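You operate a simulated robot arm through the tools that you are given. There is no shell and no other tool. Be economical: measure what you need, move in short steps, check, and stop when the job is done.

You are at the controls of a simulated two-armed robot. One attempt, no reset.

JOB
Move the teal bottle aside and tighten the corner plate screw.
Fine: the bottle goes on the packing shelf's top first; turn the blue hex key till the screw's band shows green, and stand the key back in its block. Set down upright: teal bottle.

The check looks at the end state, three seconds after you hand in, the way a careful person would. Anything else that was tipped, shoved, dropped, spilled or broken makes it a failure.

ROBOT AND FRAMES
Two 7-joint arms with two-finger grippers on one trunk, on a base that drives. Base frame: it is fixed to the floor where the robot stands at the start and does not move with it; the origin is under the middle of the robot, x ahead of it, y to its left, z up; the surface under the hand at the start is at about z = 0.76. Lengths are in m, angles in rad, forces in N, time in s.
The left shoulder is at the start at [0.06, 0.123, 0.945], the right one opposite. With the tool pointing down near the work surface each hand reaches from about 0.34 to 0.8 m from the robot's upright axis, wherever it stands, measured 20 degrees to its own side. Places, roughly: corner plate screw [0.5, 0, 0.8]; hex key block [0.5, -0.1, 0.8]; top of the packing shelf [0.6, -0.7, 0.8]. Payload 1.47 kg a hand.
The tool frame of a hand sits at the grasp point between the pads (the TCP): z along the fingers, y along the line on which they close. The tips reach 0.016 m beyond it. The gripper opens to 0.087 m. The gripper's body begins 0.055 m behind the TCP.
Orientation is that of the tool frame in the base frame, as a unit quaternion [w, x, y, z]. With the fingers straight down and closing along the base's y, the tool's x points along the base's -x, its y along +y and its z along -z.

CONTROLS
- The arms move only by the tool step_arm. It takes "left_motion", "right_motion" or both (then of equal length, played together; a hand with none holds still); each is a list of rows, each a list of 3 entries, a list of its own where there are three numbers: the shift along the tool's x, y, z in cm, then the turn, a rotation vector about the tool's x, y, z in degrees, then the gripper command, from -1 (shut) to 1 (fully open), values between in proportion. In form: [[[tx, ty, tz], [wx, wy, wz], fingers], ...]. A call has 1 to 8 rows; each row shifts and turns the commanded pose from where the row before left it, along the tool's axes as they then stand. A row lasts 0.2 s, in which the tool goes at most 0.05 m and 0.15 rad; a call with a longer step from one row to the next is refused whole, and so is a gripper value outside its range. A pose out of reach is approached as far as the arm can. The call stops where the force on the tool passes 40 N (or 10 N more than at its start, if that is more) or the arm is blocked; 0.2 s more then pass. The fingers move at their own pace (about 0.153 m/s each) and stop on an object; they squeeze with about 28 N. The grip force told is the motor's: it shows also when the fingers shut on nothing. Time passes only in rows, and 0.2 s behind the last, so rows that do not move let the fingers close. The reply holds the time, the measured pose of the TCP, the force on the tool along the base axes, the opening and the grip force, in the units named above and with some noise, with the torque about the TCP (base axes, N m) and any sound that the robot's microphone picked up.
- Cameras (640 x 400 px; columns grow to the right, rows downward): "scene" is now at [0.081, -0.0132, 1.4939]; the picture's right is [-0.19, -0.98, 0.00], its down [-0.79, 0.15, -0.59] and it looks along [0.58, -0.11, -0.81] (base axes); focal length 260 px, centre (320, 200). "left" rides on the left gripper at [0.073, -0.012, -0.09] in its tool frame; the picture's right is [0.16, 0.99, 0.00], its down [-0.72, 0.12, -0.68] and it looks along [-0.67, 0.11, 0.73] (tool axes); focal length 247 px, centre (320, 200). "right" rides on the right gripper at [0.073, 0.012, -0.09] in its tool frame; the picture's right is [-0.16, 0.99, 0.00], its down [-0.72, -0.12, -0.68] and it looks along [-0.67, -0.11, 0.73] (tool axes); focal length 247 px, centre (320, 200). There is no depth. A picture from a camera that has moved, and an enlarged one, comes with that camera's place and axes in the base frame and with its lens.
- get_image(camera): a new picture of that camera. The clock stands still meanwhile.
- move_column(by): slides the trunk up (or, below 0, down) by that many m; the arms and the scene camera ride with it, the base frame stays. It gives what a move gives, with no picture.
- steer(legs): drives the robot by 1 to 6 legs, each [ahead, left, turn to the left] in m, m and rad, along the robot's own axes; the way and the turn of a leg run together, so that a leg with both is an arc; at most 1.5 m and 3.142 rad a leg. The arms and the cameras ride along, it lands a little off, and it stops where it bumps. It gives what a move gives.
- pan_tilt(pan, tilt): turns the head with the scene camera to pan (to the left, within 2.094 rad either way) and tilt (down, from -0.506 to 1.204), counted from straight ahead of the robot. It gives what a move gives.
- enlarge(camera, box): a new picture of the part [left, top, right, bottom] of that camera's present view, enlarged. The clock stands still meanwhile.
- sign_off(): hands the job in; it is judged then, once.

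Work in short steps. Places have to be worked out from the pictures, the camera data and where the tool is seen: move nearer, look again, correct. Check each grasp and each placing, and mend what went wrong. You have 120 turns and 108 pictures in all, those below and enlarged ones among them. Open the grippers and draw the arms clear of the work before you hand the job in, unless the task says otherwise; then end with one line.

The tools are called after "Emit:" as a command line: name --argument value ..., lists and objects as JSON in quotes. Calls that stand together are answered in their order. step_arm: Moves the arms, as the interface text tells. Its arguments: {"type":"object","properties":{"left_motion":{"type":"array","items":{"type":"array"}},"right_motion":{"type":"array","items":{"type":"array"}}},"required":[]} The other tools are called the same way: move_column (by) slides the trunk up or down; steer (legs) drives the base; pan_tilt (pan, tilt) turns the head that bears the scene camera; get_image (camera) takes a picture; enlarge (camera, box) takes an enlarged picture of a part of a camera's view; sign_off () hands the job in.

At the start:

```text
time: 0.0
left_position: [0.4475, 0.126, 1.0518]
left_tool_rot: [0.0, 0.0, 1.0, 0.0]
left_wrist_force: [-0.7, -0.4, 0.3]
left_wrist_torque: [0.02, 0.01, -0.03]
left_grip_width: 0.0869
left_finger_force: 0.0
right_position: [0.4709, -0.2856, 1.062]
right_tool_rot: [0.0, 0.001, 1.0, 0.001]
right_wrist_force: [0.3, -0.9, 0.0]
right_wrist_torque: [0.0, 0.02, 0.0]
right_grip_width: 0.0869
right_finger_force: 0.0
trunk travel left (down, up): [-0.1, 0.13]
robot x, y, heading: [-0.0003, 0.0024, 0.0]
head pan, tilt: [-0.192, 0.941]
```

scene: 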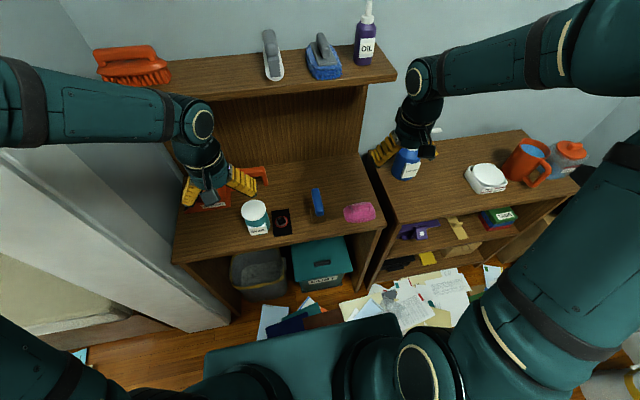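
right: 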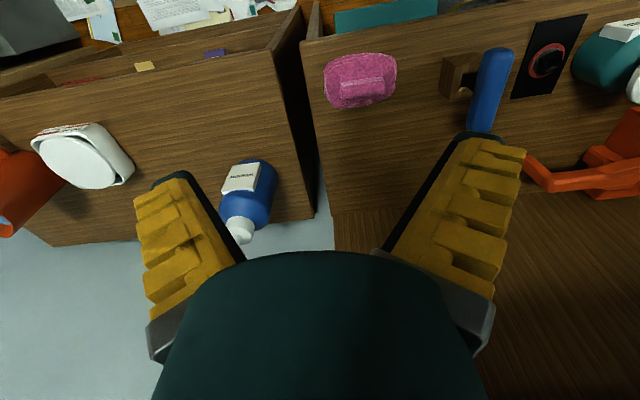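
left: 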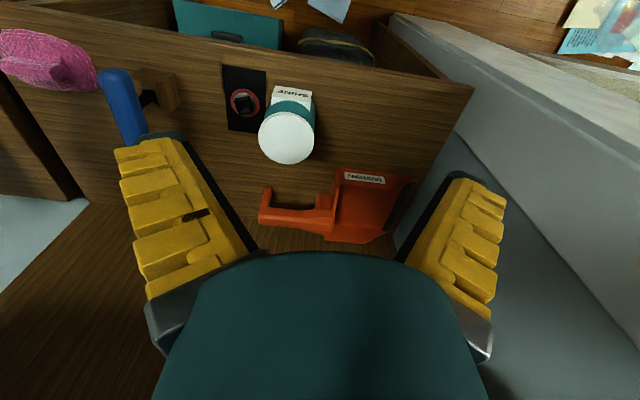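

I start by looking closely at the work area: the teal bottle, the screw plate and the key block.

Emit:
enlarge --camera "scene" --box '[220, 160, 400, 272]'

Emit:
enlarge --camera "left" --box '[80, 40, 340, 200]'

Emit:
enlarge --camera "scene" --box '[360, 110, 640, 285]'

```text
3.56 times, centred on (310, 216) of scene
camera zoom: at [0.081, -0.0132, 1.4939], right [-0.19, -0.98, 0.0], down [-0.79, 0.15, -0.59], along [0.58, -0.11, -0.81], focal length 923 px, centre (356, 143)
```

zoom: 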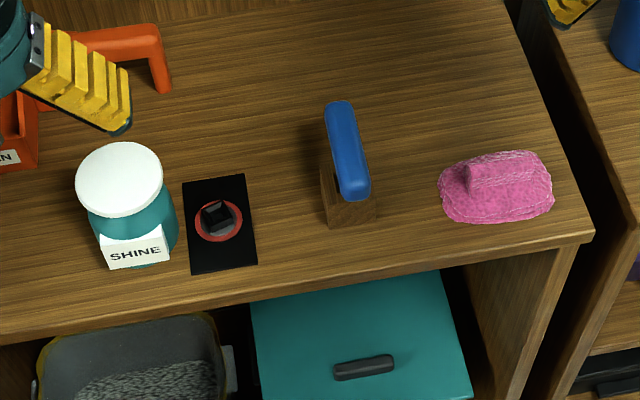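

```text
2.46 times, centred on (210, 120) of left
camera zoom: at [0.3735, 0.1138, 1.1422], right [-0.16, 0.99, 0.0], down [0.72, 0.12, 0.68], along [0.67, 0.11, -0.73], focal length 608 px, centre (591, 397)
```

zoom: 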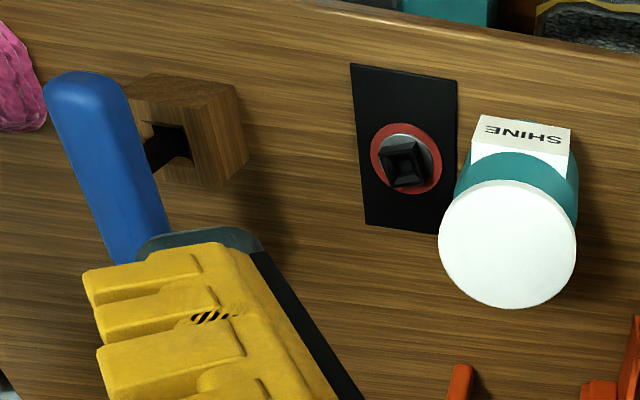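

```text
2.29 times, centred on (500, 198) of scene
camera zoom: at [0.081, -0.0132, 1.4939], right [-0.19, -0.98, 0.0], down [-0.79, 0.15, -0.59], along [0.58, -0.11, -0.81], focal length 593 px, centre (-91, 206)
```

zoom: 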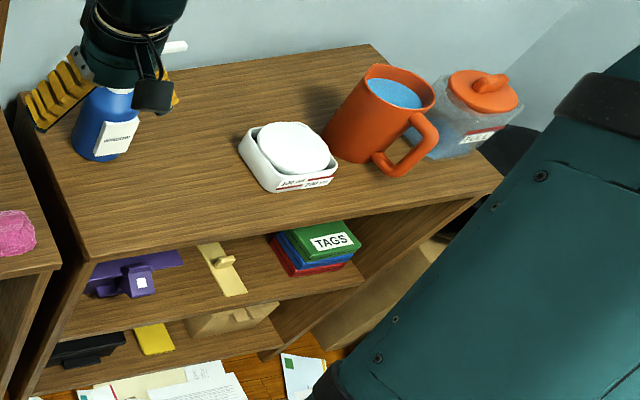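

The screw is at about (0.54, 0.03). The bottle's cap centre is near (0.52, 0.10), top at z≈0.88, and the key handle runs along x from about 0.485 to 0.57 at y≈-0.09, z≈0.865. I'll raise the left arm out of the way and bring the right hand nearer for a look at the key and bottle.

Emit:
step_arm --left_motion '[[[1, 2.5, -4], [0, 0, 0], 1], [[1, 2.5, -4], [0, 0, 0], 1], [[1, 2.5, -4], [0, 0, 0], 1], [[1, 1, -3], [0, 0, 0], 1]]' --right_motion '[[[2, 3, 0], [0, 0, 0], 1], [[2, 4, 0], [0, 0, 0], 1], [[0, 4, 0], [0, 0, 0], 1], [[0, 4, 0], [0, 0, 0], 1]]'

Emit:
get_image --camera "right"

Emit:
get_image --camera "scene"

```text
time: 1.0
left_position: [0.4067, 0.2109, 1.1998]
left_tool_rot: [0.001, 0.001, 1.0, 0.0]
left_wrist_force: [0.8, 0.4, 0.5]
left_wrist_torque: [0.0, 0.01, 0.03]
left_grip_width: 0.087
left_finger_force: 0.1
right_position: [0.43, -0.1362, 1.0614]
right_tool_rot: [0.0, 0.001, 1.0, -0.001]
right_wrist_force: [0.7, -0.2, 0.3]
right_wrist_torque: [-0.05, -0.01, 0.0]
right_grip_width: 0.0871
right_finger_force: 0.0
trunk travel left (down, up): [-0.1, 0.13]
robot x, y, heading: [0.0014, -0.0009, 0.0]
head pan, tilt: [-0.192, 0.941]
```

```text
101 pictures are left
camera right: at [0.3558, -0.1241, 1.1525], right [0.16, 0.99, 0.0], down [0.72, -0.12, 0.68], along [0.67, -0.11, -0.73], focal length 247 px, centre (320, 200)
```

right: 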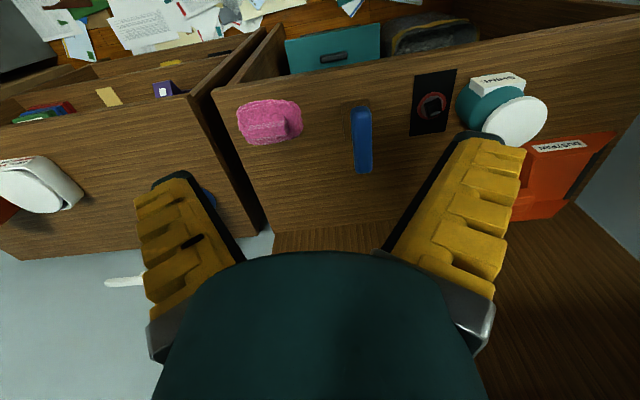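

```text
100 pictures are left
camera scene: at [0.0808, -0.0125, 1.4939], right [-0.19, -0.98, 0.0], down [-0.79, 0.15, -0.59], along [0.58, -0.11, -0.81], focal length 260 px, centre (320, 200)
```

scene: 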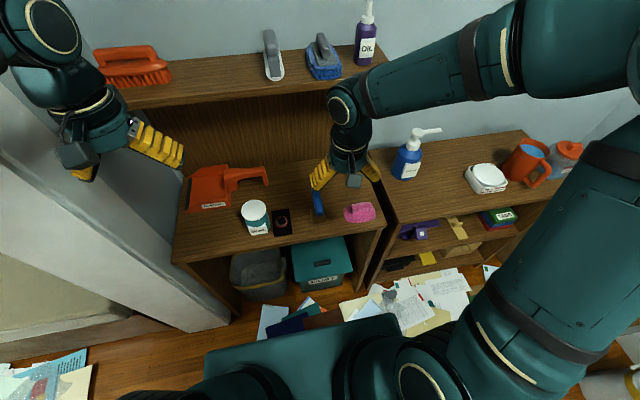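

Now I take the right hand to above the bottle at about z=1.0 and check alignment with its own camera.

Emit:
step_arm --right_motion '[[[-1.5, 3.9, 0.7], [0, 0, 0], 1], [[-1.5, 3.9, 0.7], [0, 0, 0], 1], [[-1.5, 3.9, 0.7], [0, 0, 0], 1], [[-1.5, 3.9, 0.7], [0, 0, 0], 1], [[-1.5, 3.8, 0.7], [0, 0, 0], 1], [[-1.6, 3.8, 0.7], [0, 0, 0], 1]]'

Emit:
get_image --camera "right"

Emit:
get_image --camera "scene"

Emit:
get_image --camera "left"

```text
time: 2.4
left_position: [0.4074, 0.2112, 1.1992]
left_tool_rot: [0.0, 0.0, 1.0, 0.0]
left_wrist_force: [0.1, 1.3, 0.6]
left_wrist_torque: [-0.01, -0.03, 0.03]
left_grip_width: 0.087
left_finger_force: 0.0
right_position: [0.5206, 0.0987, 1.017]
right_tool_rot: [0.0, 0.001, 1.0, -0.001]
right_wrist_force: [0.0, 0.7, 0.5]
right_wrist_torque: [-0.06, 0.03, 0.0]
right_grip_width: 0.0871
right_finger_force: 0.1
trunk travel left (down, up): [-0.1, 0.13]
robot x, y, heading: [-0.0022, -0.0002, -0.001]
head pan, tilt: [-0.192, 0.941]
```

```text
99 pictures are left
camera right: at [0.4478, 0.1101, 1.1075], right [0.16, 0.99, 0.0], down [0.72, -0.12, 0.68], along [0.67, -0.11, -0.73], focal length 247 px, centre (320, 200)
```

right: 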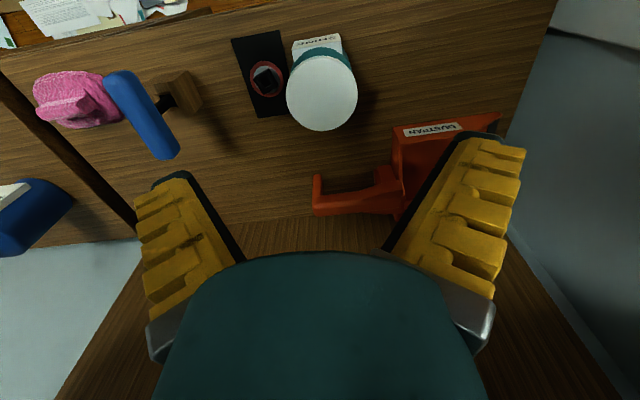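

```text
98 pictures are left
camera scene: at [0.0815, -0.0121, 1.4939], right [-0.19, -0.98, 0.0], down [-0.79, 0.15, -0.59], along [0.58, -0.11, -0.81], focal length 260 px, centre (320, 200)
```

scene: 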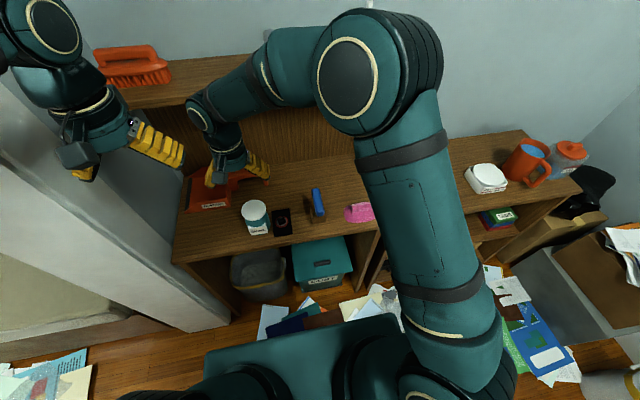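

```text
97 pictures are left
camera left: at [0.3339, 0.1994, 1.2889], right [-0.16, 0.99, 0.0], down [0.72, 0.12, 0.68], along [0.67, 0.11, -0.73], focal length 247 px, centre (320, 200)
```

left: 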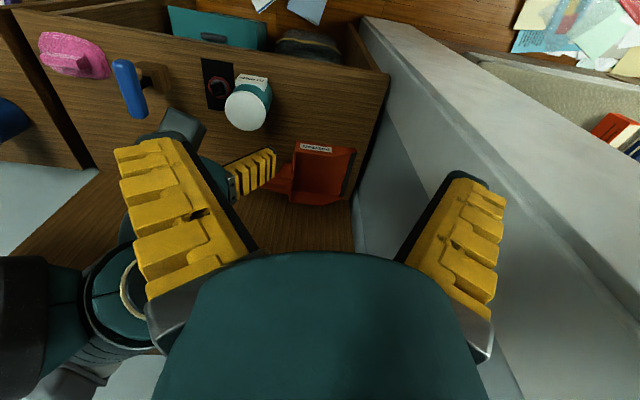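

The bottle is confirmed at about (0.525, 0.097). I lower to about z=0.91, fingertips just above the cap, and check.

Emit:
step_arm --right_motion '[[[-0.5, 0, 3.5], [0, 0, 0], 1], [[0, -0.1, 3.5], [0, 0, 0], 1], [[0, 0, 3], [0, 0, 0], 1]]'

Emit:
get_image --camera "right"

Emit:
enlarge --camera "scene" --box '[180, 140, 340, 240]'

```text
time: 3.2
left_position: [0.408, 0.2112, 1.1994]
left_tool_rot: [0.001, 0.0, 1.0, 0.001]
left_wrist_force: [1.2, 0.0, 0.0]
left_wrist_torque: [0.01, -0.01, 0.03]
left_grip_width: 0.087
left_finger_force: 0.0
right_position: [0.5287, 0.0954, 0.917]
right_tool_rot: [0.0, 0.001, 1.0, -0.001]
right_wrist_force: [-0.4, 0.3, 0.2]
right_wrist_torque: [-0.01, 0.01, 0.0]
right_grip_width: 0.0869
right_finger_force: 0.1
trunk travel left (down, up): [-0.1, 0.13]
robot x, y, heading: [-0.0004, -0.0026, 0.001]
head pan, tilt: [-0.192, 0.941]
```

```text
96 pictures are left
camera right: at [0.4536, 0.1077, 1.0074], right [0.16, 0.99, 0.0], down [0.72, -0.12, 0.68], along [0.67, -0.11, -0.73], focal length 247 px, centre (320, 200)
```

right: 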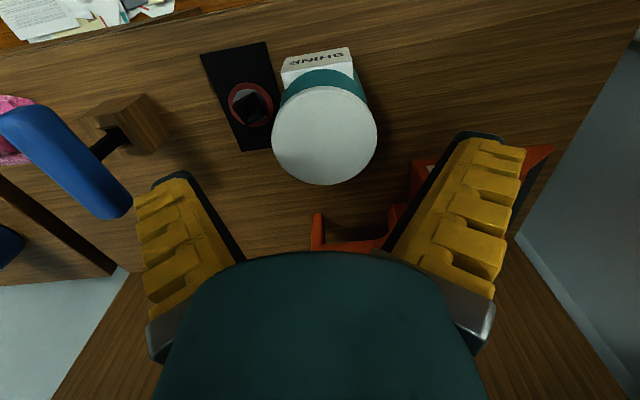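

```text
4.00 times, centred on (260, 190) of scene
camera zoom: at [0.0817, -0.0128, 1.4939], right [-0.19, -0.98, 0.0], down [-0.79, 0.15, -0.59], along [0.58, -0.11, -0.81], focal length 1038 px, centre (560, 240)
```

zoom: 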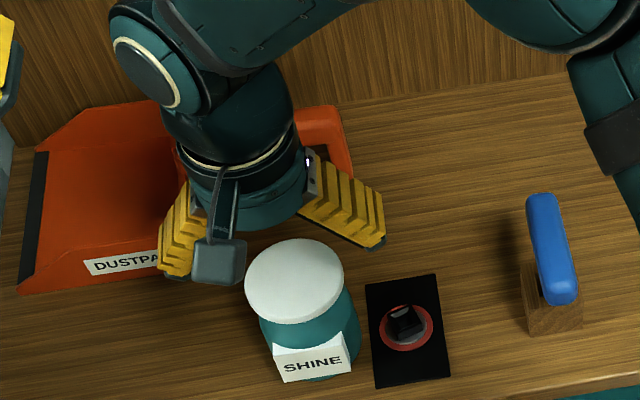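

The bottle top is at z≈0.87, centre ≈(0.529, 0.098), width ≈0.065. I descend to z≈0.835 and close.

Emit:
step_arm --right_motion '[[[0, 0.3, 2.5], [0, 0, 0], 1], [[0, 0, 3], [0, 0, 0], 1], [[0, 0, 2.7], [0, 0, 0], 1], [[0, 0, 0], [0, 0, 0], 0.3], [[0, 0, 0], [0, 0, 0], -0.5], [[0, 0, 0], [0, 0, 0], -1], [[0, 0, 0], [0, 0, 0], -1]]'

Emit:
get_image --camera "right"

```text
time: 4.8
left_position: [0.4064, 0.2112, 1.199]
left_tool_rot: [0.0, -0.001, 1.0, 0.0]
left_wrist_force: [0.3, 0.3, 0.7]
left_wrist_torque: [0.06, 0.01, 0.0]
left_grip_width: 0.0869
left_finger_force: 0.2
right_position: [0.5253, 0.0992, 0.8388]
right_tool_rot: [0.0, 0.0, 1.0, 0.0]
right_wrist_force: [0.2, 0.1, 0.5]
right_wrist_torque: [0.0, 0.01, 0.0]
right_grip_width: 0.0742
right_finger_force: 27.8
trunk travel left (down, up): [-0.1, 0.13]
robot x, y, heading: [-0.0006, -0.0009, 0.0]
head pan, tilt: [-0.192, 0.941]
```

```text
94 pictures are left
camera right: at [0.4523, 0.11, 0.9277], right [0.16, 0.99, 0.0], down [0.72, -0.12, 0.68], along [0.67, -0.11, -0.73], focal length 247 px, centre (320, 200)
```

right: 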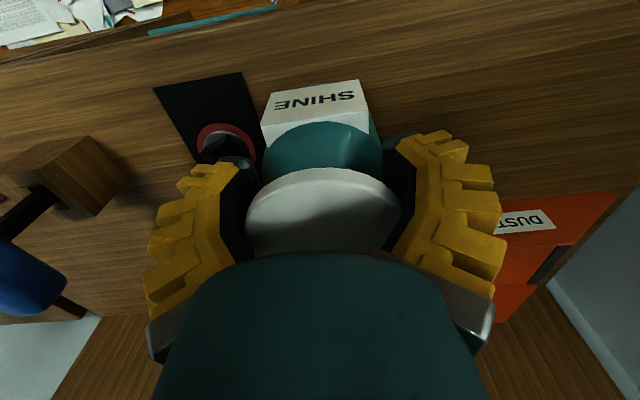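

Gripped at 0.074 m with a steady 28 N. I lift straight up.

Emit:
step_arm --right_motion '[[[0, 0, -2], [0, 0, 0], -1], [[0, 0, -4], [0, 0, 0], -1], [[0, 0, -4], [0, 0, 0], -1], [[0, 0, -4], [0, 0, 0], -1], [[0, 0, -4], [0, 0, 0], -1]]'

Emit:
get_image --camera "right"

Emit:
get_image --camera "scene"

```text
time: 6.0
left_position: [0.4071, 0.2094, 1.2004]
left_tool_rot: [0.0, 0.0, 1.0, -0.001]
left_wrist_force: [-0.2, -0.5, 0.9]
left_wrist_torque: [0.05, 0.0, 0.02]
left_grip_width: 0.0868
left_finger_force: 0.1
right_position: [0.5258, 0.1012, 1.021]
right_tool_rot: [0.0, 0.001, 1.0, 0.001]
right_wrist_force: [0.2, -0.2, -1.3]
right_wrist_torque: [-0.03, 0.0, 0.04]
right_grip_width: 0.0742
right_finger_force: 28.3
trunk travel left (down, up): [-0.1, 0.13]
robot x, y, heading: [-0.001, 0.002, 0.005]
head pan, tilt: [-0.192, 0.941]
```

```text
93 pictures are left
camera right: at [0.4513, 0.1122, 1.11], right [0.16, 0.99, 0.0], down [0.72, -0.12, 0.68], along [0.67, -0.11, -0.73], focal length 247 px, centre (320, 200)
```

right: 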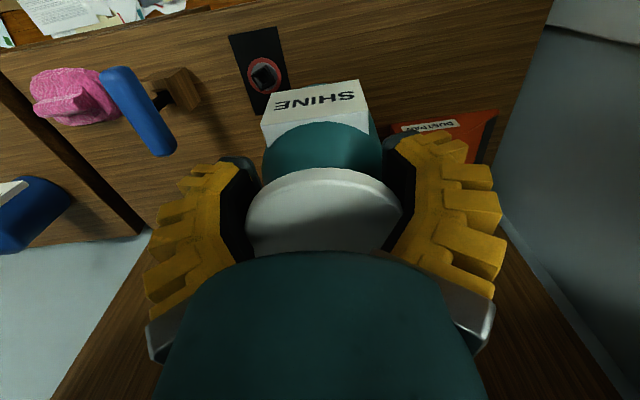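

```text
92 pictures are left
camera scene: at [0.0804, -0.0135, 1.494], right [-0.19, -0.98, 0.0], down [-0.79, 0.15, -0.59], along [0.58, -0.11, -0.81], focal length 260 px, centre (320, 200)
```

scene: 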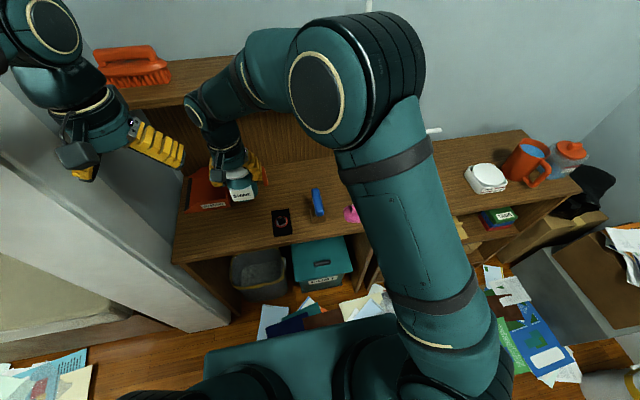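

The bottle is up (≈0.15 kg, bottom ≈7.9 cm below the TCP). I carry it back and to the right at z≈1.06, keeping nearer than the pump bottle.

Emit:
step_arm --right_motion '[[[1, -2, -2], [0, 0, 0], -1], [[1.5, -4, -2], [0, 0, 0], -1], [[1.5, -4, 0], [0, 0, 0], -1], [[1.5, -4, 0], [0, 0, 0], -1], [[1, -4.5, 0], [0, 0, 0], -1], [[0.5, -4.5, 0], [0, 0, 0], -1], [[0, -4.5, 0], [0, 0, 0], -1], [[0, -4.5, 0], [0, 0, 0], -1]]'

Emit:
step_arm --right_motion '[[[0, -4.5, 0], [0, 0, 0], -1], [[0, -4.5, 0], [0, 0, 0], -1], [[0, -4.5, 0], [0, 0, 0], -1], [[0, -4, 0], [0, 0, 0], -1]]'

Emit:
get_image --camera "right"

Emit:
get_image --camera "scene"

```text
time: 7.8
left_position: [0.408, 0.2108, 1.1983]
left_tool_rot: [0.0, 0.0, 1.0, 0.001]
left_wrist_force: [-0.7, 0.0, -1.1]
left_wrist_torque: [0.03, -0.01, -0.01]
left_grip_width: 0.0873
left_finger_force: 0.1
right_position: [0.4543, -0.2251, 1.058]
right_tool_rot: [0.001, 0.0, 1.0, 0.0]
right_wrist_force: [0.0, 0.1, -1.0]
right_wrist_torque: [-0.01, 0.01, 0.0]
right_grip_width: 0.0739
right_finger_force: 27.8
trunk travel left (down, up): [-0.1, 0.13]
robot x, y, heading: [-0.0012, 0.0016, -0.003]
head pan, tilt: [-0.192, 0.941]
```

```text
time: 8.8
left_position: [0.4067, 0.2098, 1.1988]
left_tool_rot: [0.0, -0.001, 1.0, 0.0]
left_wrist_force: [-0.6, -0.2, -0.1]
left_wrist_torque: [-0.01, -0.01, -0.04]
left_grip_width: 0.0872
left_finger_force: 0.2
right_position: [0.4543, -0.3955, 1.059]
right_tool_rot: [0.001, 0.001, 1.0, 0.001]
right_wrist_force: [0.7, -0.2, -1.9]
right_wrist_torque: [0.0, -0.01, 0.04]
right_grip_width: 0.0735
right_finger_force: 27.9
trunk travel left (down, up): [-0.1, 0.13]
robot x, y, heading: [-0.0013, -0.0027, -0.007]
head pan, tilt: [-0.192, 0.941]
```

```text
91 pictures are left
camera right: at [0.381, -0.3836, 1.1493], right [0.16, 0.99, 0.0], down [0.72, -0.12, 0.68], along [0.67, -0.11, -0.73], focal length 247 px, centre (320, 200)
```

right: 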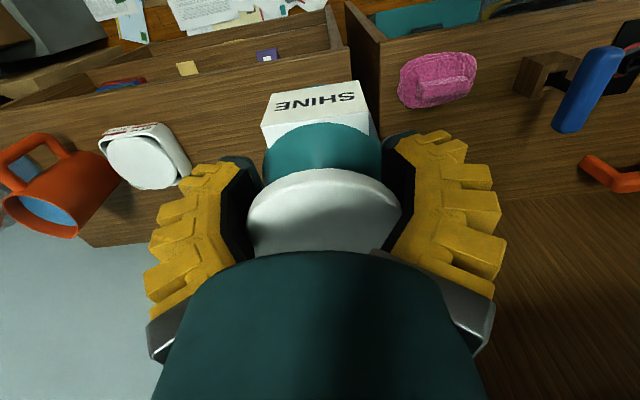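

```text
90 pictures are left
camera scene: at [0.0812, -0.0139, 1.4939], right [-0.19, -0.98, 0.0], down [-0.79, 0.15, -0.59], along [0.58, -0.11, -0.81], focal length 260 px, centre (320, 200)
```

scene: 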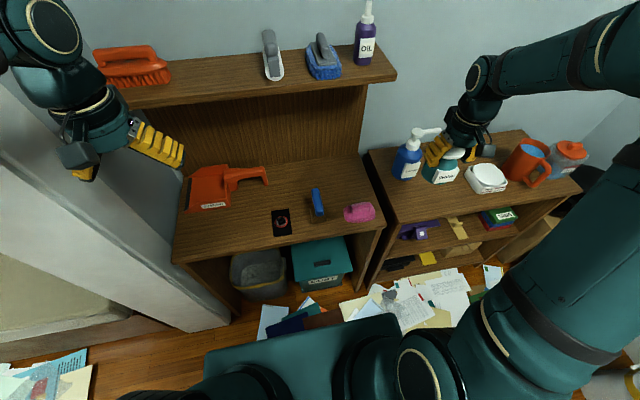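

Shelf top spans x≈0.45–0.77; dish edge at y≈-0.63 and the pump bottle at (0.62,-0.41). The clear spot is about (0.525,-0.52). I move over it and lower part way.

Emit:
step_arm --right_motion '[[[-1.5, -3.2, 0], [0, 0, 0], -1], [[-1.8, -3.1, 0], [0, 0, 0], -1], [[-1.9, -3.1, 0], [0, 0, 0], -1], [[-1.9, -3.1, 0], [0, 0, 0], -1], [[0, 0, 4], [0, 0, 0], -1], [[0, 0, 4], [0, 0, 0], -1], [[0, 0, 3], [0, 0, 0], -1]]'

Emit:
get_image --camera "right"

Emit:
enlarge --camera "scene" --box '[360, 90, 560, 215]'

```text
time: 10.4
left_position: [0.4081, 0.2104, 1.1989]
left_tool_rot: [0.0, 0.0, 1.0, -0.001]
left_wrist_force: [0.4, -0.1, -0.4]
left_wrist_torque: [0.0, -0.01, -0.01]
left_grip_width: 0.0869
left_finger_force: 0.0
right_position: [0.5268, -0.5215, 0.9507]
right_tool_rot: [0.0, 0.001, 1.0, 0.001]
right_wrist_force: [-0.2, 0.0, -1.2]
right_wrist_torque: [0.01, 0.0, 0.03]
right_grip_width: 0.0735
right_finger_force: 28.6
trunk travel left (down, up): [-0.1, 0.13]
robot x, y, heading: [0.0017, 0.0001, 0.0]
head pan, tilt: [-0.192, 0.941]
```

```text
89 pictures are left
camera right: at [0.4535, -0.5098, 1.039], right [0.16, 0.99, 0.0], down [0.72, -0.12, 0.68], along [0.67, -0.11, -0.73], focal length 247 px, centre (320, 200)
```

right: 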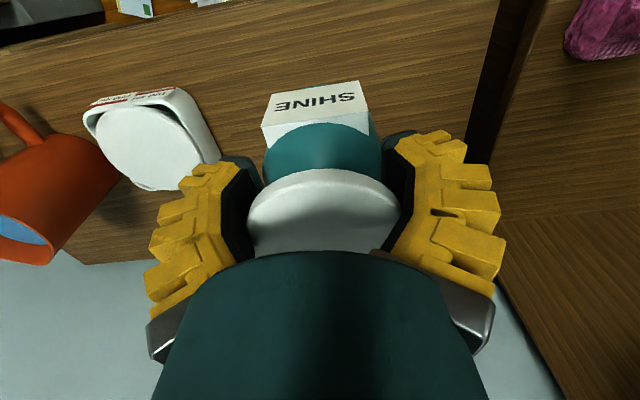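

```text
3.20 times, centred on (460, 152) of scene
camera zoom: at [0.0814, -0.0135, 1.4939], right [-0.19, -0.98, 0.0], down [-0.79, 0.15, -0.59], along [0.58, -0.11, -0.81], focal length 831 px, centre (-128, 352)
```

zoom: 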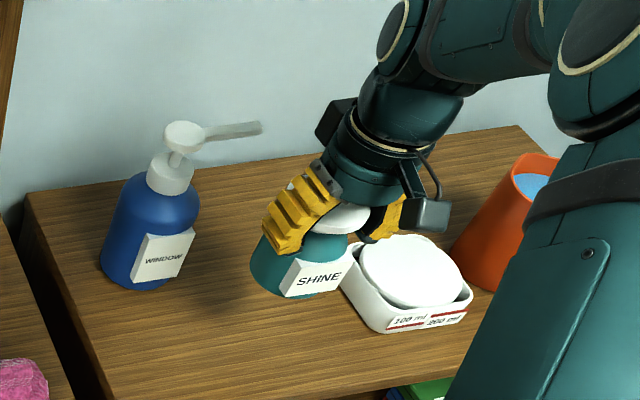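

There's good clearance to the dish and pump bottle. I lower with steps that get smaller.

Emit:
step_arm --right_motion '[[[0, 0, 3], [0, 0, 0], -1], [[0, 0, 1.5], [0, 0, 0], -1], [[0, 0, 1], [0, 0, 0], -1], [[0, 0, 0.7], [0, 0, 0], -1]]'

Emit:
enlarge --camera "scene" --box '[360, 90, 560, 215]'

```text
time: 11.4
left_position: [0.407, 0.2112, 1.1999]
left_tool_rot: [0.0, 0.0, 1.0, 0.0]
left_wrist_force: [0.0, 0.4, -0.2]
left_wrist_torque: [0.05, 0.0, 0.0]
left_grip_width: 0.0869
left_finger_force: 0.0
right_position: [0.5282, -0.5225, 0.8862]
right_tool_rot: [0.0, 0.001, 1.0, 0.0]
right_wrist_force: [0.5, -0.3, -1.0]
right_wrist_torque: [-0.03, -0.02, 0.02]
right_grip_width: 0.0734
right_finger_force: 28.1
trunk travel left (down, up): [-0.1, 0.13]
robot x, y, heading: [0.0004, 0.0007, 0.003]
head pan, tilt: [-0.192, 0.941]
```

```text
3.20 times, centred on (460, 152) of scene
camera zoom: at [0.081, -0.0133, 1.4939], right [-0.19, -0.98, 0.0], down [-0.79, 0.15, -0.59], along [0.58, -0.11, -0.81], focal length 831 px, centre (-128, 352)
```

zoom: 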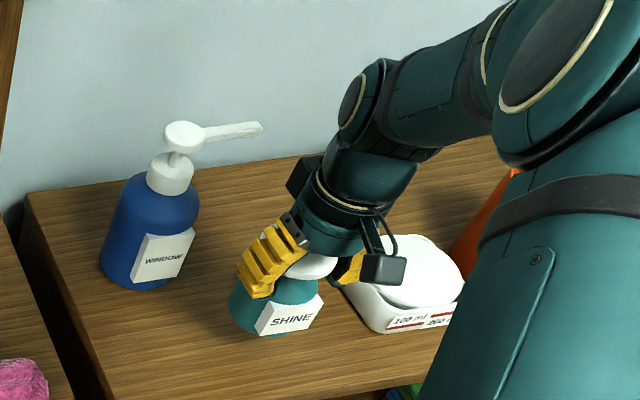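

Bottom is at ≈0.807 with no contact yet; I continue in 4 mm steps.

Emit:
step_arm --right_motion '[[[0, 0, 0.4], [0, 0, 0], -1], [[0, 0, 0.4], [0, 0, 0], -1], [[0, 0, 0.4], [0, 0, 0], -1], [[0, 0, 0.3], [0, 0, 0], -1]]'

```text
time: 12.4
left_position: [0.408, 0.2114, 1.1997]
left_tool_rot: [0.0, 0.0, 1.0, 0.001]
left_wrist_force: [-0.2, 0.0, -0.3]
left_wrist_torque: [0.03, -0.01, 0.01]
left_grip_width: 0.0873
left_finger_force: 0.1
right_position: [0.5273, -0.5216, 0.8719]
right_tool_rot: [0.0, 0.002, 1.0, 0.0]
right_wrist_force: [-0.8, 0.2, -1.3]
right_wrist_torque: [-0.02, 0.03, -0.05]
right_grip_width: 0.0733
right_finger_force: 27.6
trunk travel left (down, up): [-0.1, 0.13]
robot x, y, heading: [0.0019, -0.003, -0.003]
head pan, tilt: [-0.192, 0.941]
```

No contact (bottom ≈0.793); I continue down.

Emit:
step_arm --right_motion '[[[0, 0, 0.4], [0, 0, 0], -1], [[0, 0, 0.4], [0, 0, 0], -1], [[0, 0, 0.4], [0, 0, 0], -1]]'

Emit:
enlarge --camera "scene" --box '[360, 90, 560, 215]'

```text
time: 13.2
left_position: [0.4079, 0.2108, 1.1992]
left_tool_rot: [0.0, 0.0, 1.0, 0.0]
left_wrist_force: [0.1, 0.9, 0.0]
left_wrist_torque: [-0.01, 0.02, -0.02]
left_grip_width: 0.087
left_finger_force: 0.1
right_position: [0.5272, -0.521, 0.8611]
right_tool_rot: [0.0, 0.001, 1.0, 0.0]
right_wrist_force: [-0.7, 0.5, -1.1]
right_wrist_torque: [0.0, 0.04, 0.03]
right_grip_width: 0.0731
right_finger_force: 28.0
trunk travel left (down, up): [-0.1, 0.13]
robot x, y, heading: [-0.0018, -0.0009, -0.002]
head pan, tilt: [-0.192, 0.941]
```

```text
3.20 times, centred on (460, 152) of scene
camera zoom: at [0.0812, -0.0134, 1.4939], right [-0.19, -0.98, 0.0], down [-0.79, 0.15, -0.59], along [0.58, -0.11, -0.81], focal length 831 px, centre (-128, 352)
```

zoom: 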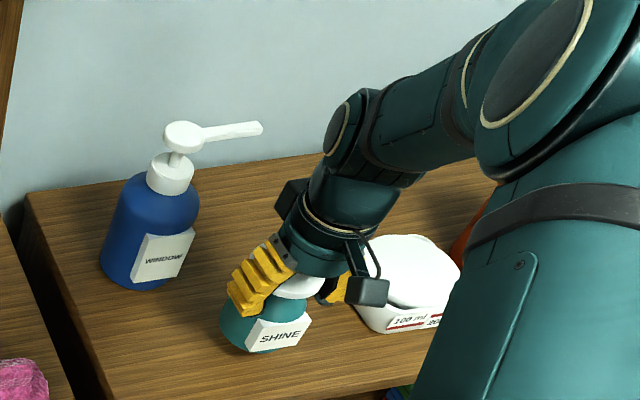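

Still no contact at bottom ≈0.782, and the shelf edge would be a bit close. I move 2.5 cm deeper, then continue down.

Emit:
step_arm --right_motion '[[[-2.5, 0, 0], [0, 0, 0], -1], [[0, 0, 0.4], [0, 0, 0], -1], [[0, 0, 0.4], [0, 0, 0], -1], [[0, 0, 0.4], [0, 0, 0], -1]]'

Emit:
enlarge --camera "scene" --box '[360, 90, 560, 215]'

```text
time: 14.2
left_position: [0.4074, 0.2092, 1.2002]
left_tool_rot: [0.001, 0.0, 1.0, -0.001]
left_wrist_force: [0.2, -0.6, 0.0]
left_wrist_torque: [-0.03, 0.02, -0.05]
left_grip_width: 0.0868
left_finger_force: 0.0
right_position: [0.5521, -0.5207, 0.847]
right_tool_rot: [0.0, 0.001, 1.0, 0.0]
right_wrist_force: [0.1, 0.9, -1.0]
right_wrist_torque: [-0.02, 0.02, 0.03]
right_grip_width: 0.073
right_finger_force: 28.2
trunk travel left (down, up): [-0.1, 0.13]
robot x, y, heading: [0.0, 0.0031, 0.0]
head pan, tilt: [-0.192, 0.941]
```

```text
3.20 times, centred on (460, 152) of scene
camera zoom: at [0.0809, -0.0134, 1.4939], right [-0.19, -0.98, 0.0], down [-0.79, 0.15, -0.59], along [0.58, -0.11, -0.81], focal length 831 px, centre (-128, 352)
```

zoom: 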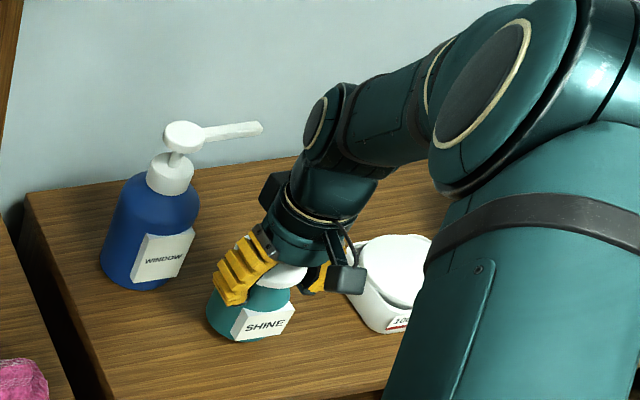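

Bottom ≈0.768; I continue in 3 mm steps watching the vertical force.

Emit:
step_arm --right_motion '[[[0, 0, 0.3], [0, 0, 0], -1], [[0, 0, 0.3], [0, 0, 0], -1], [[0, 0, 0.3], [0, 0, 0], -1]]'

```text
time: 15.0
left_position: [0.4073, 0.2101, 1.2001]
left_tool_rot: [0.0, -0.001, 1.0, 0.0]
left_wrist_force: [0.0, 0.0, -0.2]
left_wrist_torque: [0.01, 0.0, -0.01]
left_grip_width: 0.0872
left_finger_force: 0.1
right_position: [0.5517, -0.5208, 0.8391]
right_tool_rot: [0.001, 0.0, 1.0, -0.001]
right_wrist_force: [0.3, -0.3, 1.7]
right_wrist_torque: [-0.01, -0.03, 0.0]
right_grip_width: 0.073
right_finger_force: 27.7
trunk travel left (down, up): [-0.1, 0.13]
robot x, y, heading: [0.0011, 0.0054, -0.002]
head pan, tilt: [-0.192, 0.941]
```

The force flipped from -1.0 to +1.7 N at z=0.839, so the bottle is touching and the shelf is also at ≈0.76. One tiny step to confirm, then I open gradually.

Emit:
step_arm --right_motion '[[[0, 0, 0.1], [0, 0, 0], -1], [[0, 0, 0], [0, 0, 0], -1], [[0, 0, 0], [0, 0, 0], 0.75], [[0, 0, 0], [0, 0, 0], 0.9], [[0, 0, 0], [0, 0, 0], 1]]'

Emit:
get_image --camera "right"

Emit:
enlarge --camera "scene" --box '[360, 90, 560, 215]'

```text
time: 16.2
left_position: [0.4077, 0.2102, 1.2004]
left_tool_rot: [0.0, 0.0, 1.0, 0.0]
left_wrist_force: [-0.3, 0.0, 0.5]
left_wrist_torque: [-0.04, 0.01, -0.01]
left_grip_width: 0.0872
left_finger_force: 0.1
right_position: [0.5515, -0.522, 0.8375]
right_tool_rot: [0.0, 0.001, 1.0, 0.0]
right_wrist_force: [0.5, 0.4, 0.0]
right_wrist_torque: [-0.04, 0.04, 0.01]
right_grip_width: 0.0871
right_finger_force: 0.1
trunk travel left (down, up): [-0.1, 0.13]
robot x, y, heading: [-0.0035, -0.0011, 0.007]
head pan, tilt: [-0.192, 0.941]
```

```text
84 pictures are left
camera right: at [0.4785, -0.5099, 0.927], right [0.16, 0.99, 0.0], down [0.72, -0.12, 0.68], along [0.67, -0.11, -0.73], focal length 247 px, centre (320, 200)
```

right: 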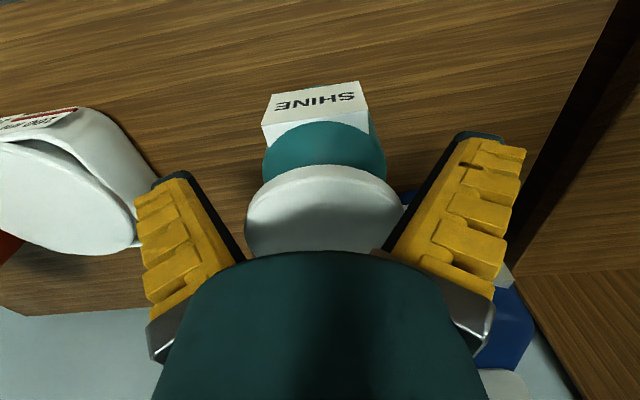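

```text
3.20 times, centred on (460, 152) of scene
camera zoom: at [0.0809, -0.0132, 1.4939], right [-0.19, -0.98, 0.0], down [-0.79, 0.15, -0.59], along [0.58, -0.11, -0.81], focal length 831 px, centre (-128, 352)
```

zoom: 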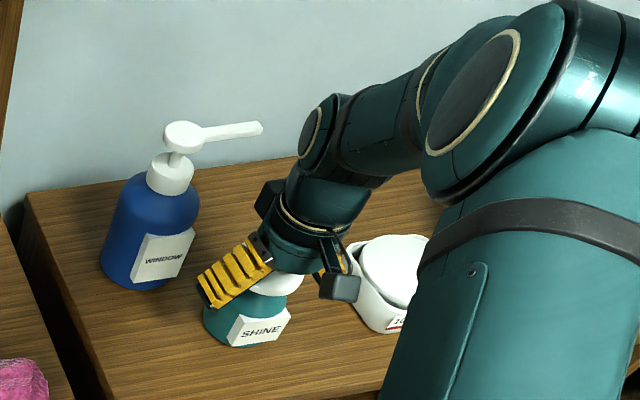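

The bottle stands free. I lift straight up, then retreat back and toward the key, staying high.

Emit:
step_arm --right_motion '[[[0, 0, -2], [0, 0, 0], 1], [[0, 0, -4], [0, 0, 0], 1], [[0, 0, -4], [0, 0, 0], 1], [[0, 0, -4], [0, 0, 0], 1], [[0, 0, -4], [0, 0, 0], 1], [[2, 3, -3], [0, 0, 0], 1], [[3, 3.5, 0], [0, 0, 0], 1], [[3, 3.5, 0], [0, 0, 0], 1]]'

Emit:
step_arm --right_motion '[[[2, 4, 0], [0, 0, 0], 1], [[1, 4.5, 0], [0, 0, 0], 1], [[0, 4.5, 0], [0, 0, 0], 1], [[0, 4.5, 0], [0, 0, 0], 1], [[0, 4.5, 0], [0, 0, 0], 1]]'

Emit:
get_image --camera "right"

Emit:
get_image --camera "scene"

```text
time: 18.0
left_position: [0.4066, 0.211, 1.2004]
left_tool_rot: [0.001, 0.0, 1.0, 0.0]
left_wrist_force: [-0.5, 0.2, -0.9]
left_wrist_torque: [-0.01, -0.01, 0.0]
left_grip_width: 0.0869
left_finger_force: 0.1
right_position: [0.4691, -0.4208, 1.0473]
right_tool_rot: [0.001, 0.001, 1.0, -0.001]
right_wrist_force: [-0.2, 0.3, -0.1]
right_wrist_torque: [0.01, -0.03, -0.02]
right_grip_width: 0.0868
right_finger_force: 0.0
trunk travel left (down, up): [-0.1, 0.13]
robot x, y, heading: [0.0005, 0.0009, 0.002]
head pan, tilt: [-0.192, 0.941]
```

```text
time: 19.2
left_position: [0.4075, 0.2121, 1.1994]
left_tool_rot: [0.0, 0.0, 1.0, 0.0]
left_wrist_force: [-0.3, 0.1, -0.3]
left_wrist_torque: [0.0, -0.02, 0.0]
left_grip_width: 0.0868
left_finger_force: 0.1
right_position: [0.4397, -0.2023, 1.0476]
right_tool_rot: [0.0, 0.001, 1.0, -0.001]
right_wrist_force: [0.0, -0.3, 0.7]
right_wrist_torque: [-0.03, 0.0, 0.03]
right_grip_width: 0.087
right_finger_force: 0.0
trunk travel left (down, up): [-0.1, 0.13]
robot x, y, heading: [-0.0019, -0.0008, -0.0]
head pan, tilt: [-0.192, 0.941]
```

```text
82 pictures are left
camera right: at [0.3677, -0.1915, 1.1365], right [0.16, 0.99, 0.0], down [0.72, -0.12, 0.68], along [0.67, -0.11, -0.73], focal length 247 px, centre (320, 200)
```

right: 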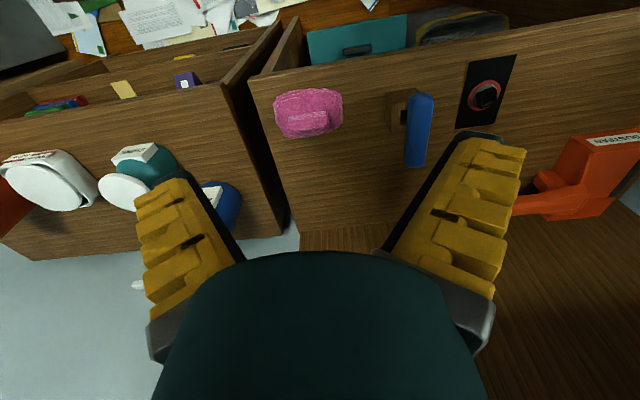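

```text
81 pictures are left
camera scene: at [0.081, -0.0123, 1.4939], right [-0.19, -0.98, 0.0], down [-0.79, 0.15, -0.59], along [0.58, -0.11, -0.81], focal length 260 px, centre (320, 200)
```

scene: 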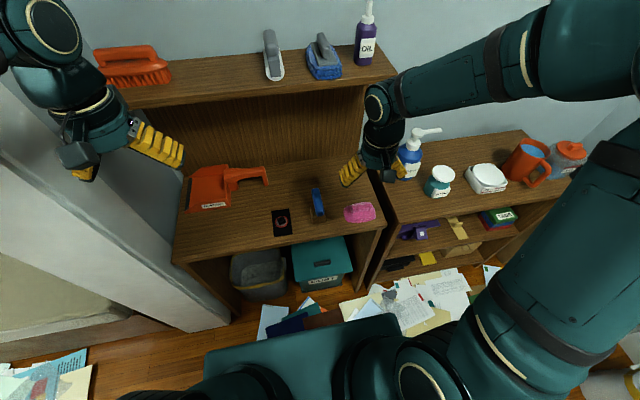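

The bottle stands well. Now I need a side look at the key, so I pull the right hand back and tilt it to look more horizontally.

Emit:
step_arm --right_motion '[[[2, 2, 2], [0, 0, 0], 1], [[2, 2, 2.5], [0, -7.5, 0], 1], [[1, 1, 2], [0, -7.5, 0], 1], [[0, 0, 1], [0, -7.5, 0], 1], [[0, 0, 0], [0, -7.5, 0], 1]]'

Emit:
get_image --camera "right"

```text
time: 20.4
left_position: [0.4086, 0.2103, 1.1999]
left_tool_rot: [0.0, 0.0, 1.0, 0.0]
left_wrist_force: [-0.6, -0.4, 0.3]
left_wrist_torque: [-0.01, -0.01, 0.0]
left_grip_width: 0.087
left_finger_force: 0.1
right_position: [0.4212, -0.1503, 0.975]
right_tool_rot: [0.248, 0.0, 0.969, -0.002]
right_wrist_force: [0.5, 0.2, -0.3]
right_wrist_torque: [-0.02, 0.01, -0.04]
right_grip_width: 0.087
right_finger_force: 0.0
right hand out of reach, approached as far as the arm can: row 4, 5
trunk travel left (down, up): [-0.1, 0.13]
robot x, y, heading: [-0.0026, -0.003, 0.005]
head pan, tilt: [-0.192, 0.941]
```

```text
80 pictures are left
camera right: at [0.3144, -0.1382, 1.0193], right [0.14, 0.99, 0.07], down [0.31, -0.11, 0.95], along [0.94, -0.11, -0.32], focal length 247 px, centre (320, 200)
```

right: 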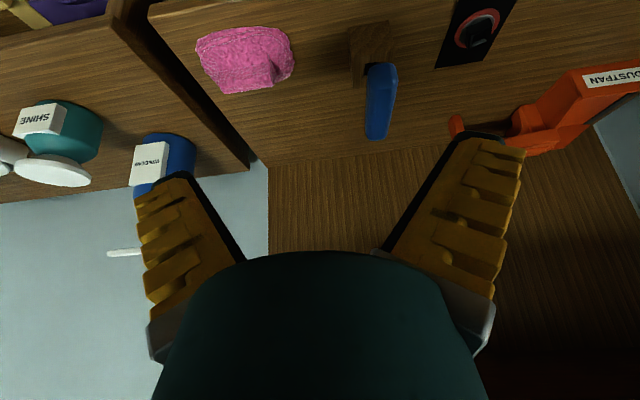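

Emit:
enlarge --camera "right" --box '[280, 0, 540, 160]'

```text
2.46 times, centred on (410, 80) of right
camera zoom: at [0.3144, -0.1382, 1.0193], right [0.14, 0.99, 0.07], down [0.31, -0.11, 0.95], along [0.94, -0.11, -0.32], focal length 608 px, centre (98, 495)
```

zoom: 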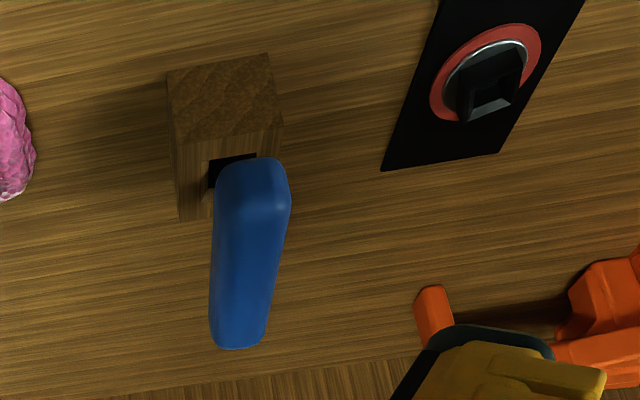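

The key is a T-handle with its stem standing in the hole of the block (hole ≈(0.53,-0.094)). I level the hand and move over it.

Emit:
step_arm --right_motion '[[[0, 0, 0], [0, 7.5, 0], 1], [[0, 0, 0], [0, 7.5, 0], 1], [[0, 0, 0], [0, 7.5, 0], 1], [[0, 0, 0], [0, 7.5, 0], 1]]'

```text
time: 21.4
left_position: [0.4076, 0.2116, 1.1999]
left_tool_rot: [0.0, 0.0, 1.0, 0.0]
left_wrist_force: [0.0, 0.7, 0.1]
left_wrist_torque: [-0.02, -0.01, 0.01]
left_grip_width: 0.0871
left_finger_force: 0.0
right_position: [0.4217, -0.1498, 0.9743]
right_tool_rot: [-0.002, 0.001, 1.0, 0.001]
right_wrist_force: [-0.1, -0.2, 0.0]
right_wrist_torque: [0.03, 0.04, 0.0]
right_grip_width: 0.0869
right_finger_force: 0.1
trunk travel left (down, up): [-0.1, 0.13]
robot x, y, heading: [-0.0007, -0.0051, 0.001]
head pan, tilt: [-0.192, 0.941]
```

Level again. I move to above the handle (0.528,-0.09) at the same height and look.

Emit:
step_arm --right_motion '[[[-3, 2, 0], [0, 0, 0], 1], [[-4, 2, 0], [0, 0, 0], 1], [[-3.6, 2, 0], [0, 0, 0], 1]]'

Emit:
enlarge --camera "right" --box '[160, 0, 520, 225]'

Emit:
enlarge --camera "scene" --box '[240, 150, 400, 250]'

Emit:
enlarge --camera "left" --box '[60, 20, 300, 170]'

```text
time: 22.2
left_position: [0.4084, 0.2113, 1.1992]
left_tool_rot: [0.0, 0.0, 1.0, 0.0]
left_wrist_force: [0.5, -0.3, -0.8]
left_wrist_torque: [-0.02, -0.04, 0.01]
left_grip_width: 0.0869
left_finger_force: 0.0
right_position: [0.5333, -0.0893, 0.9761]
right_tool_rot: [-0.001, 0.0, 1.0, 0.0]
right_wrist_force: [0.1, -0.1, -0.2]
right_wrist_torque: [-0.01, 0.02, -0.02]
right_grip_width: 0.0873
right_finger_force: 0.1
trunk travel left (down, up): [-0.1, 0.13]
robot x, y, heading: [0.0017, 0.0029, -0.001]
head pan, tilt: [-0.192, 0.941]
```

```text
1.78 times, centred on (340, 112) of right
camera zoom: at [0.4587, -0.0777, 1.0664], right [0.16, 0.99, 0.0], down [0.72, -0.12, 0.68], along [0.67, -0.11, -0.73], focal length 439 px, centre (284, 356)
```

zoom: 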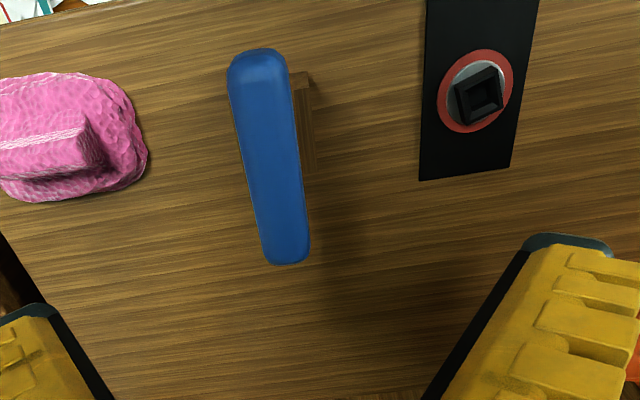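

```text
4.00 times, centred on (320, 200) of scene
camera zoom: at [0.082, -0.0126, 1.4938], right [-0.19, -0.98, 0.0], down [-0.79, 0.15, -0.59], along [0.58, -0.11, -0.81], focal length 1038 px, centre (320, 200)
```

zoom: 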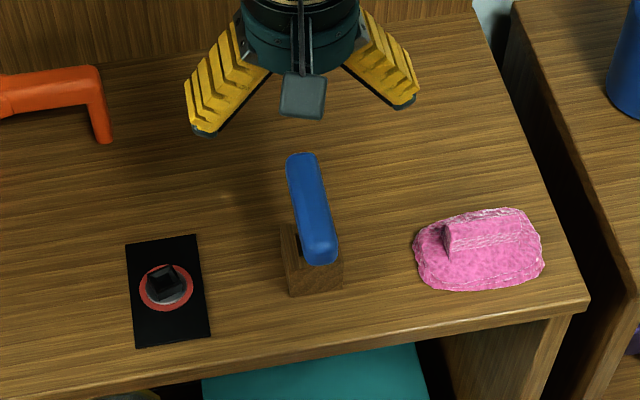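

```text
2.67 times, centred on (180, 95) of left
camera zoom: at [0.3343, 0.1989, 1.2888], right [-0.16, 0.99, 0.0], down [0.72, 0.12, 0.68], along [0.67, 0.11, -0.73], focal length 659 px, centre (693, 480)
```

zoom: 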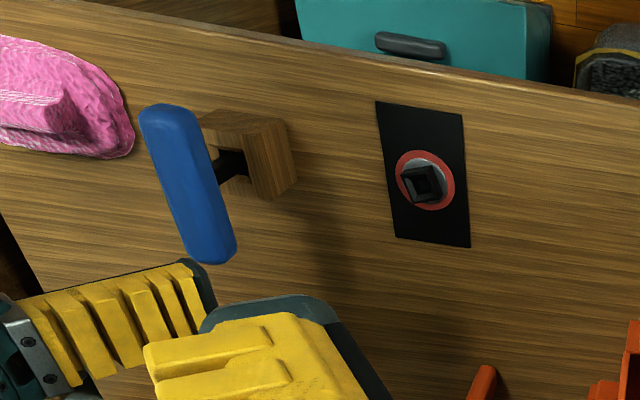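

The key handle is along x, centre ≈(0.531,-0.092), top z≈0.865; the drive is square. I descend to z≈0.91 and re-check centring.

Emit:
step_arm --right_motion '[[[0.1, -0.25, 3], [0, 0, 0], 1], [[0, 0, 2.5], [0, 0, 0], 1]]'

Emit:
get_image --camera "right"

Emit:
enlarge --camera "scene" --box '[240, 150, 400, 250]'

```text
time: 22.8
left_position: [0.4071, 0.2101, 1.1999]
left_tool_rot: [0.0, 0.001, 1.0, 0.0]
left_wrist_force: [-0.3, 0.1, 0.3]
left_wrist_torque: [0.01, 0.01, 0.04]
left_grip_width: 0.0871
left_finger_force: 0.1
right_position: [0.5285, -0.0931, 0.921]
right_tool_rot: [0.0, 0.0, 1.0, 0.0]
right_wrist_force: [-0.5, -0.2, -0.7]
right_wrist_torque: [-0.01, 0.0, 0.01]
right_grip_width: 0.0868
right_finger_force: 0.0
trunk travel left (down, up): [-0.1, 0.13]
robot x, y, heading: [-0.0007, -0.0008, -0.004]
head pan, tilt: [-0.192, 0.941]
```

```text
75 pictures are left
camera right: at [0.4563, -0.0815, 1.0114], right [0.16, 0.99, 0.0], down [0.72, -0.12, 0.68], along [0.67, -0.11, -0.73], focal length 247 px, centre (320, 200)
```

right: 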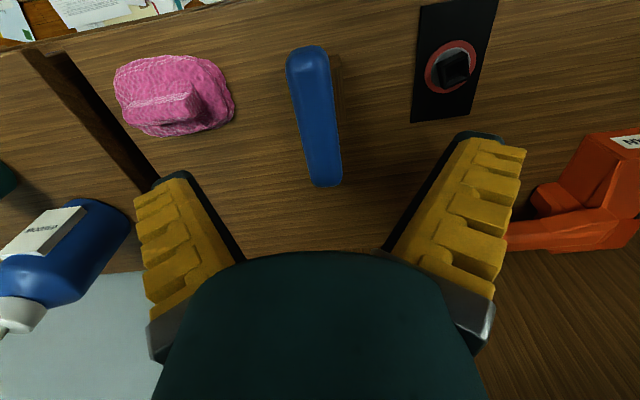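

```text
4.00 times, centred on (320, 200) of scene
camera zoom: at [0.0809, -0.0133, 1.4939], right [-0.19, -0.98, 0.0], down [-0.79, 0.15, -0.59], along [0.58, -0.11, -0.81], focal length 1038 px, centre (320, 200)
```

zoom: 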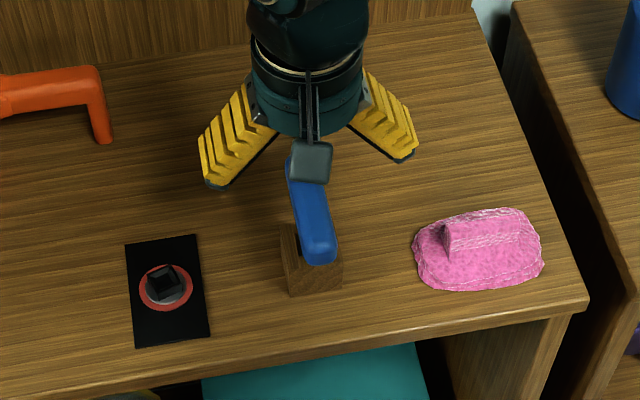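

Centred within ~2 mm. I descend to z≈0.85 and close on the handle.

Emit:
step_arm --right_motion '[[[-0.1, 0, 3], [0, 0, 0], 1], [[0, 0, 2.5], [0, 0, 0], 1], [[0, 0, 1.5], [0, 0, 0], 1], [[0, 0, 0], [0, 0, 0], 0]]'

Emit:
get_image --camera "right"

Emit:
enlarge --camera "left" --box '[60, 20, 300, 170]'

```text
time: 23.8
left_position: [0.4076, 0.2117, 1.2003]
left_tool_rot: [0.0, 0.001, 1.0, 0.0]
left_wrist_force: [-0.8, -0.8, 0.5]
left_wrist_torque: [0.0, -0.01, 0.01]
left_grip_width: 0.0871
left_finger_force: 0.1
right_position: [0.5277, -0.0937, 0.8514]
right_tool_rot: [0.001, 0.0, 1.0, -0.001]
right_wrist_force: [-0.8, -0.4, -0.5]
right_wrist_torque: [0.0, -0.02, -0.02]
right_grip_width: 0.049
right_finger_force: 3.4
trunk travel left (down, up): [-0.1, 0.13]
robot x, y, heading: [0.0013, 0.0009, 0.004]
head pan, tilt: [-0.192, 0.941]
```

```text
73 pictures are left
camera right: at [0.4545, -0.0821, 0.941], right [0.16, 0.99, 0.0], down [0.72, -0.12, 0.68], along [0.67, -0.11, -0.73], focal length 247 px, centre (320, 200)
```

right: 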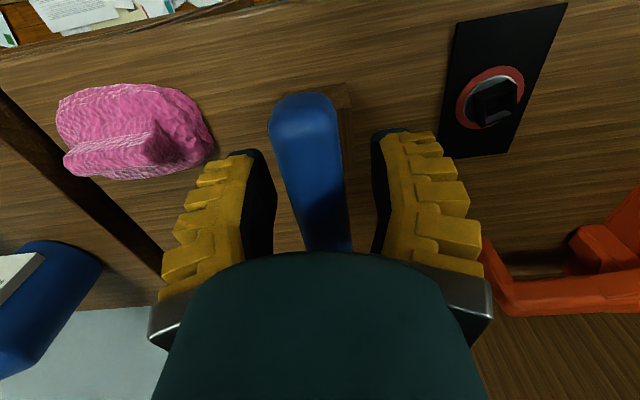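

```text
2.67 times, centred on (180, 95) of left
camera zoom: at [0.3332, 0.1982, 1.2893], right [-0.16, 0.99, 0.0], down [0.72, 0.12, 0.68], along [0.67, 0.11, -0.73], focal length 659 px, centre (693, 480)
```

zoom: 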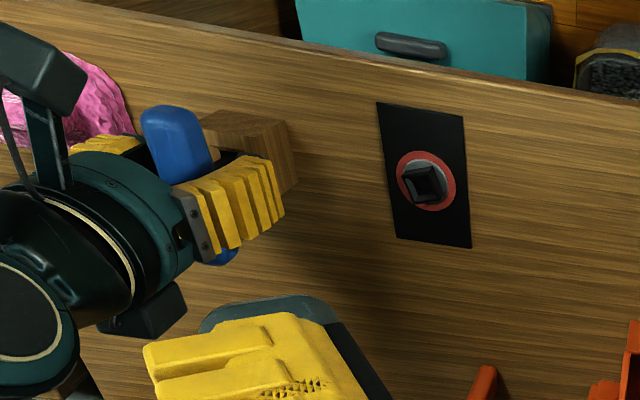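

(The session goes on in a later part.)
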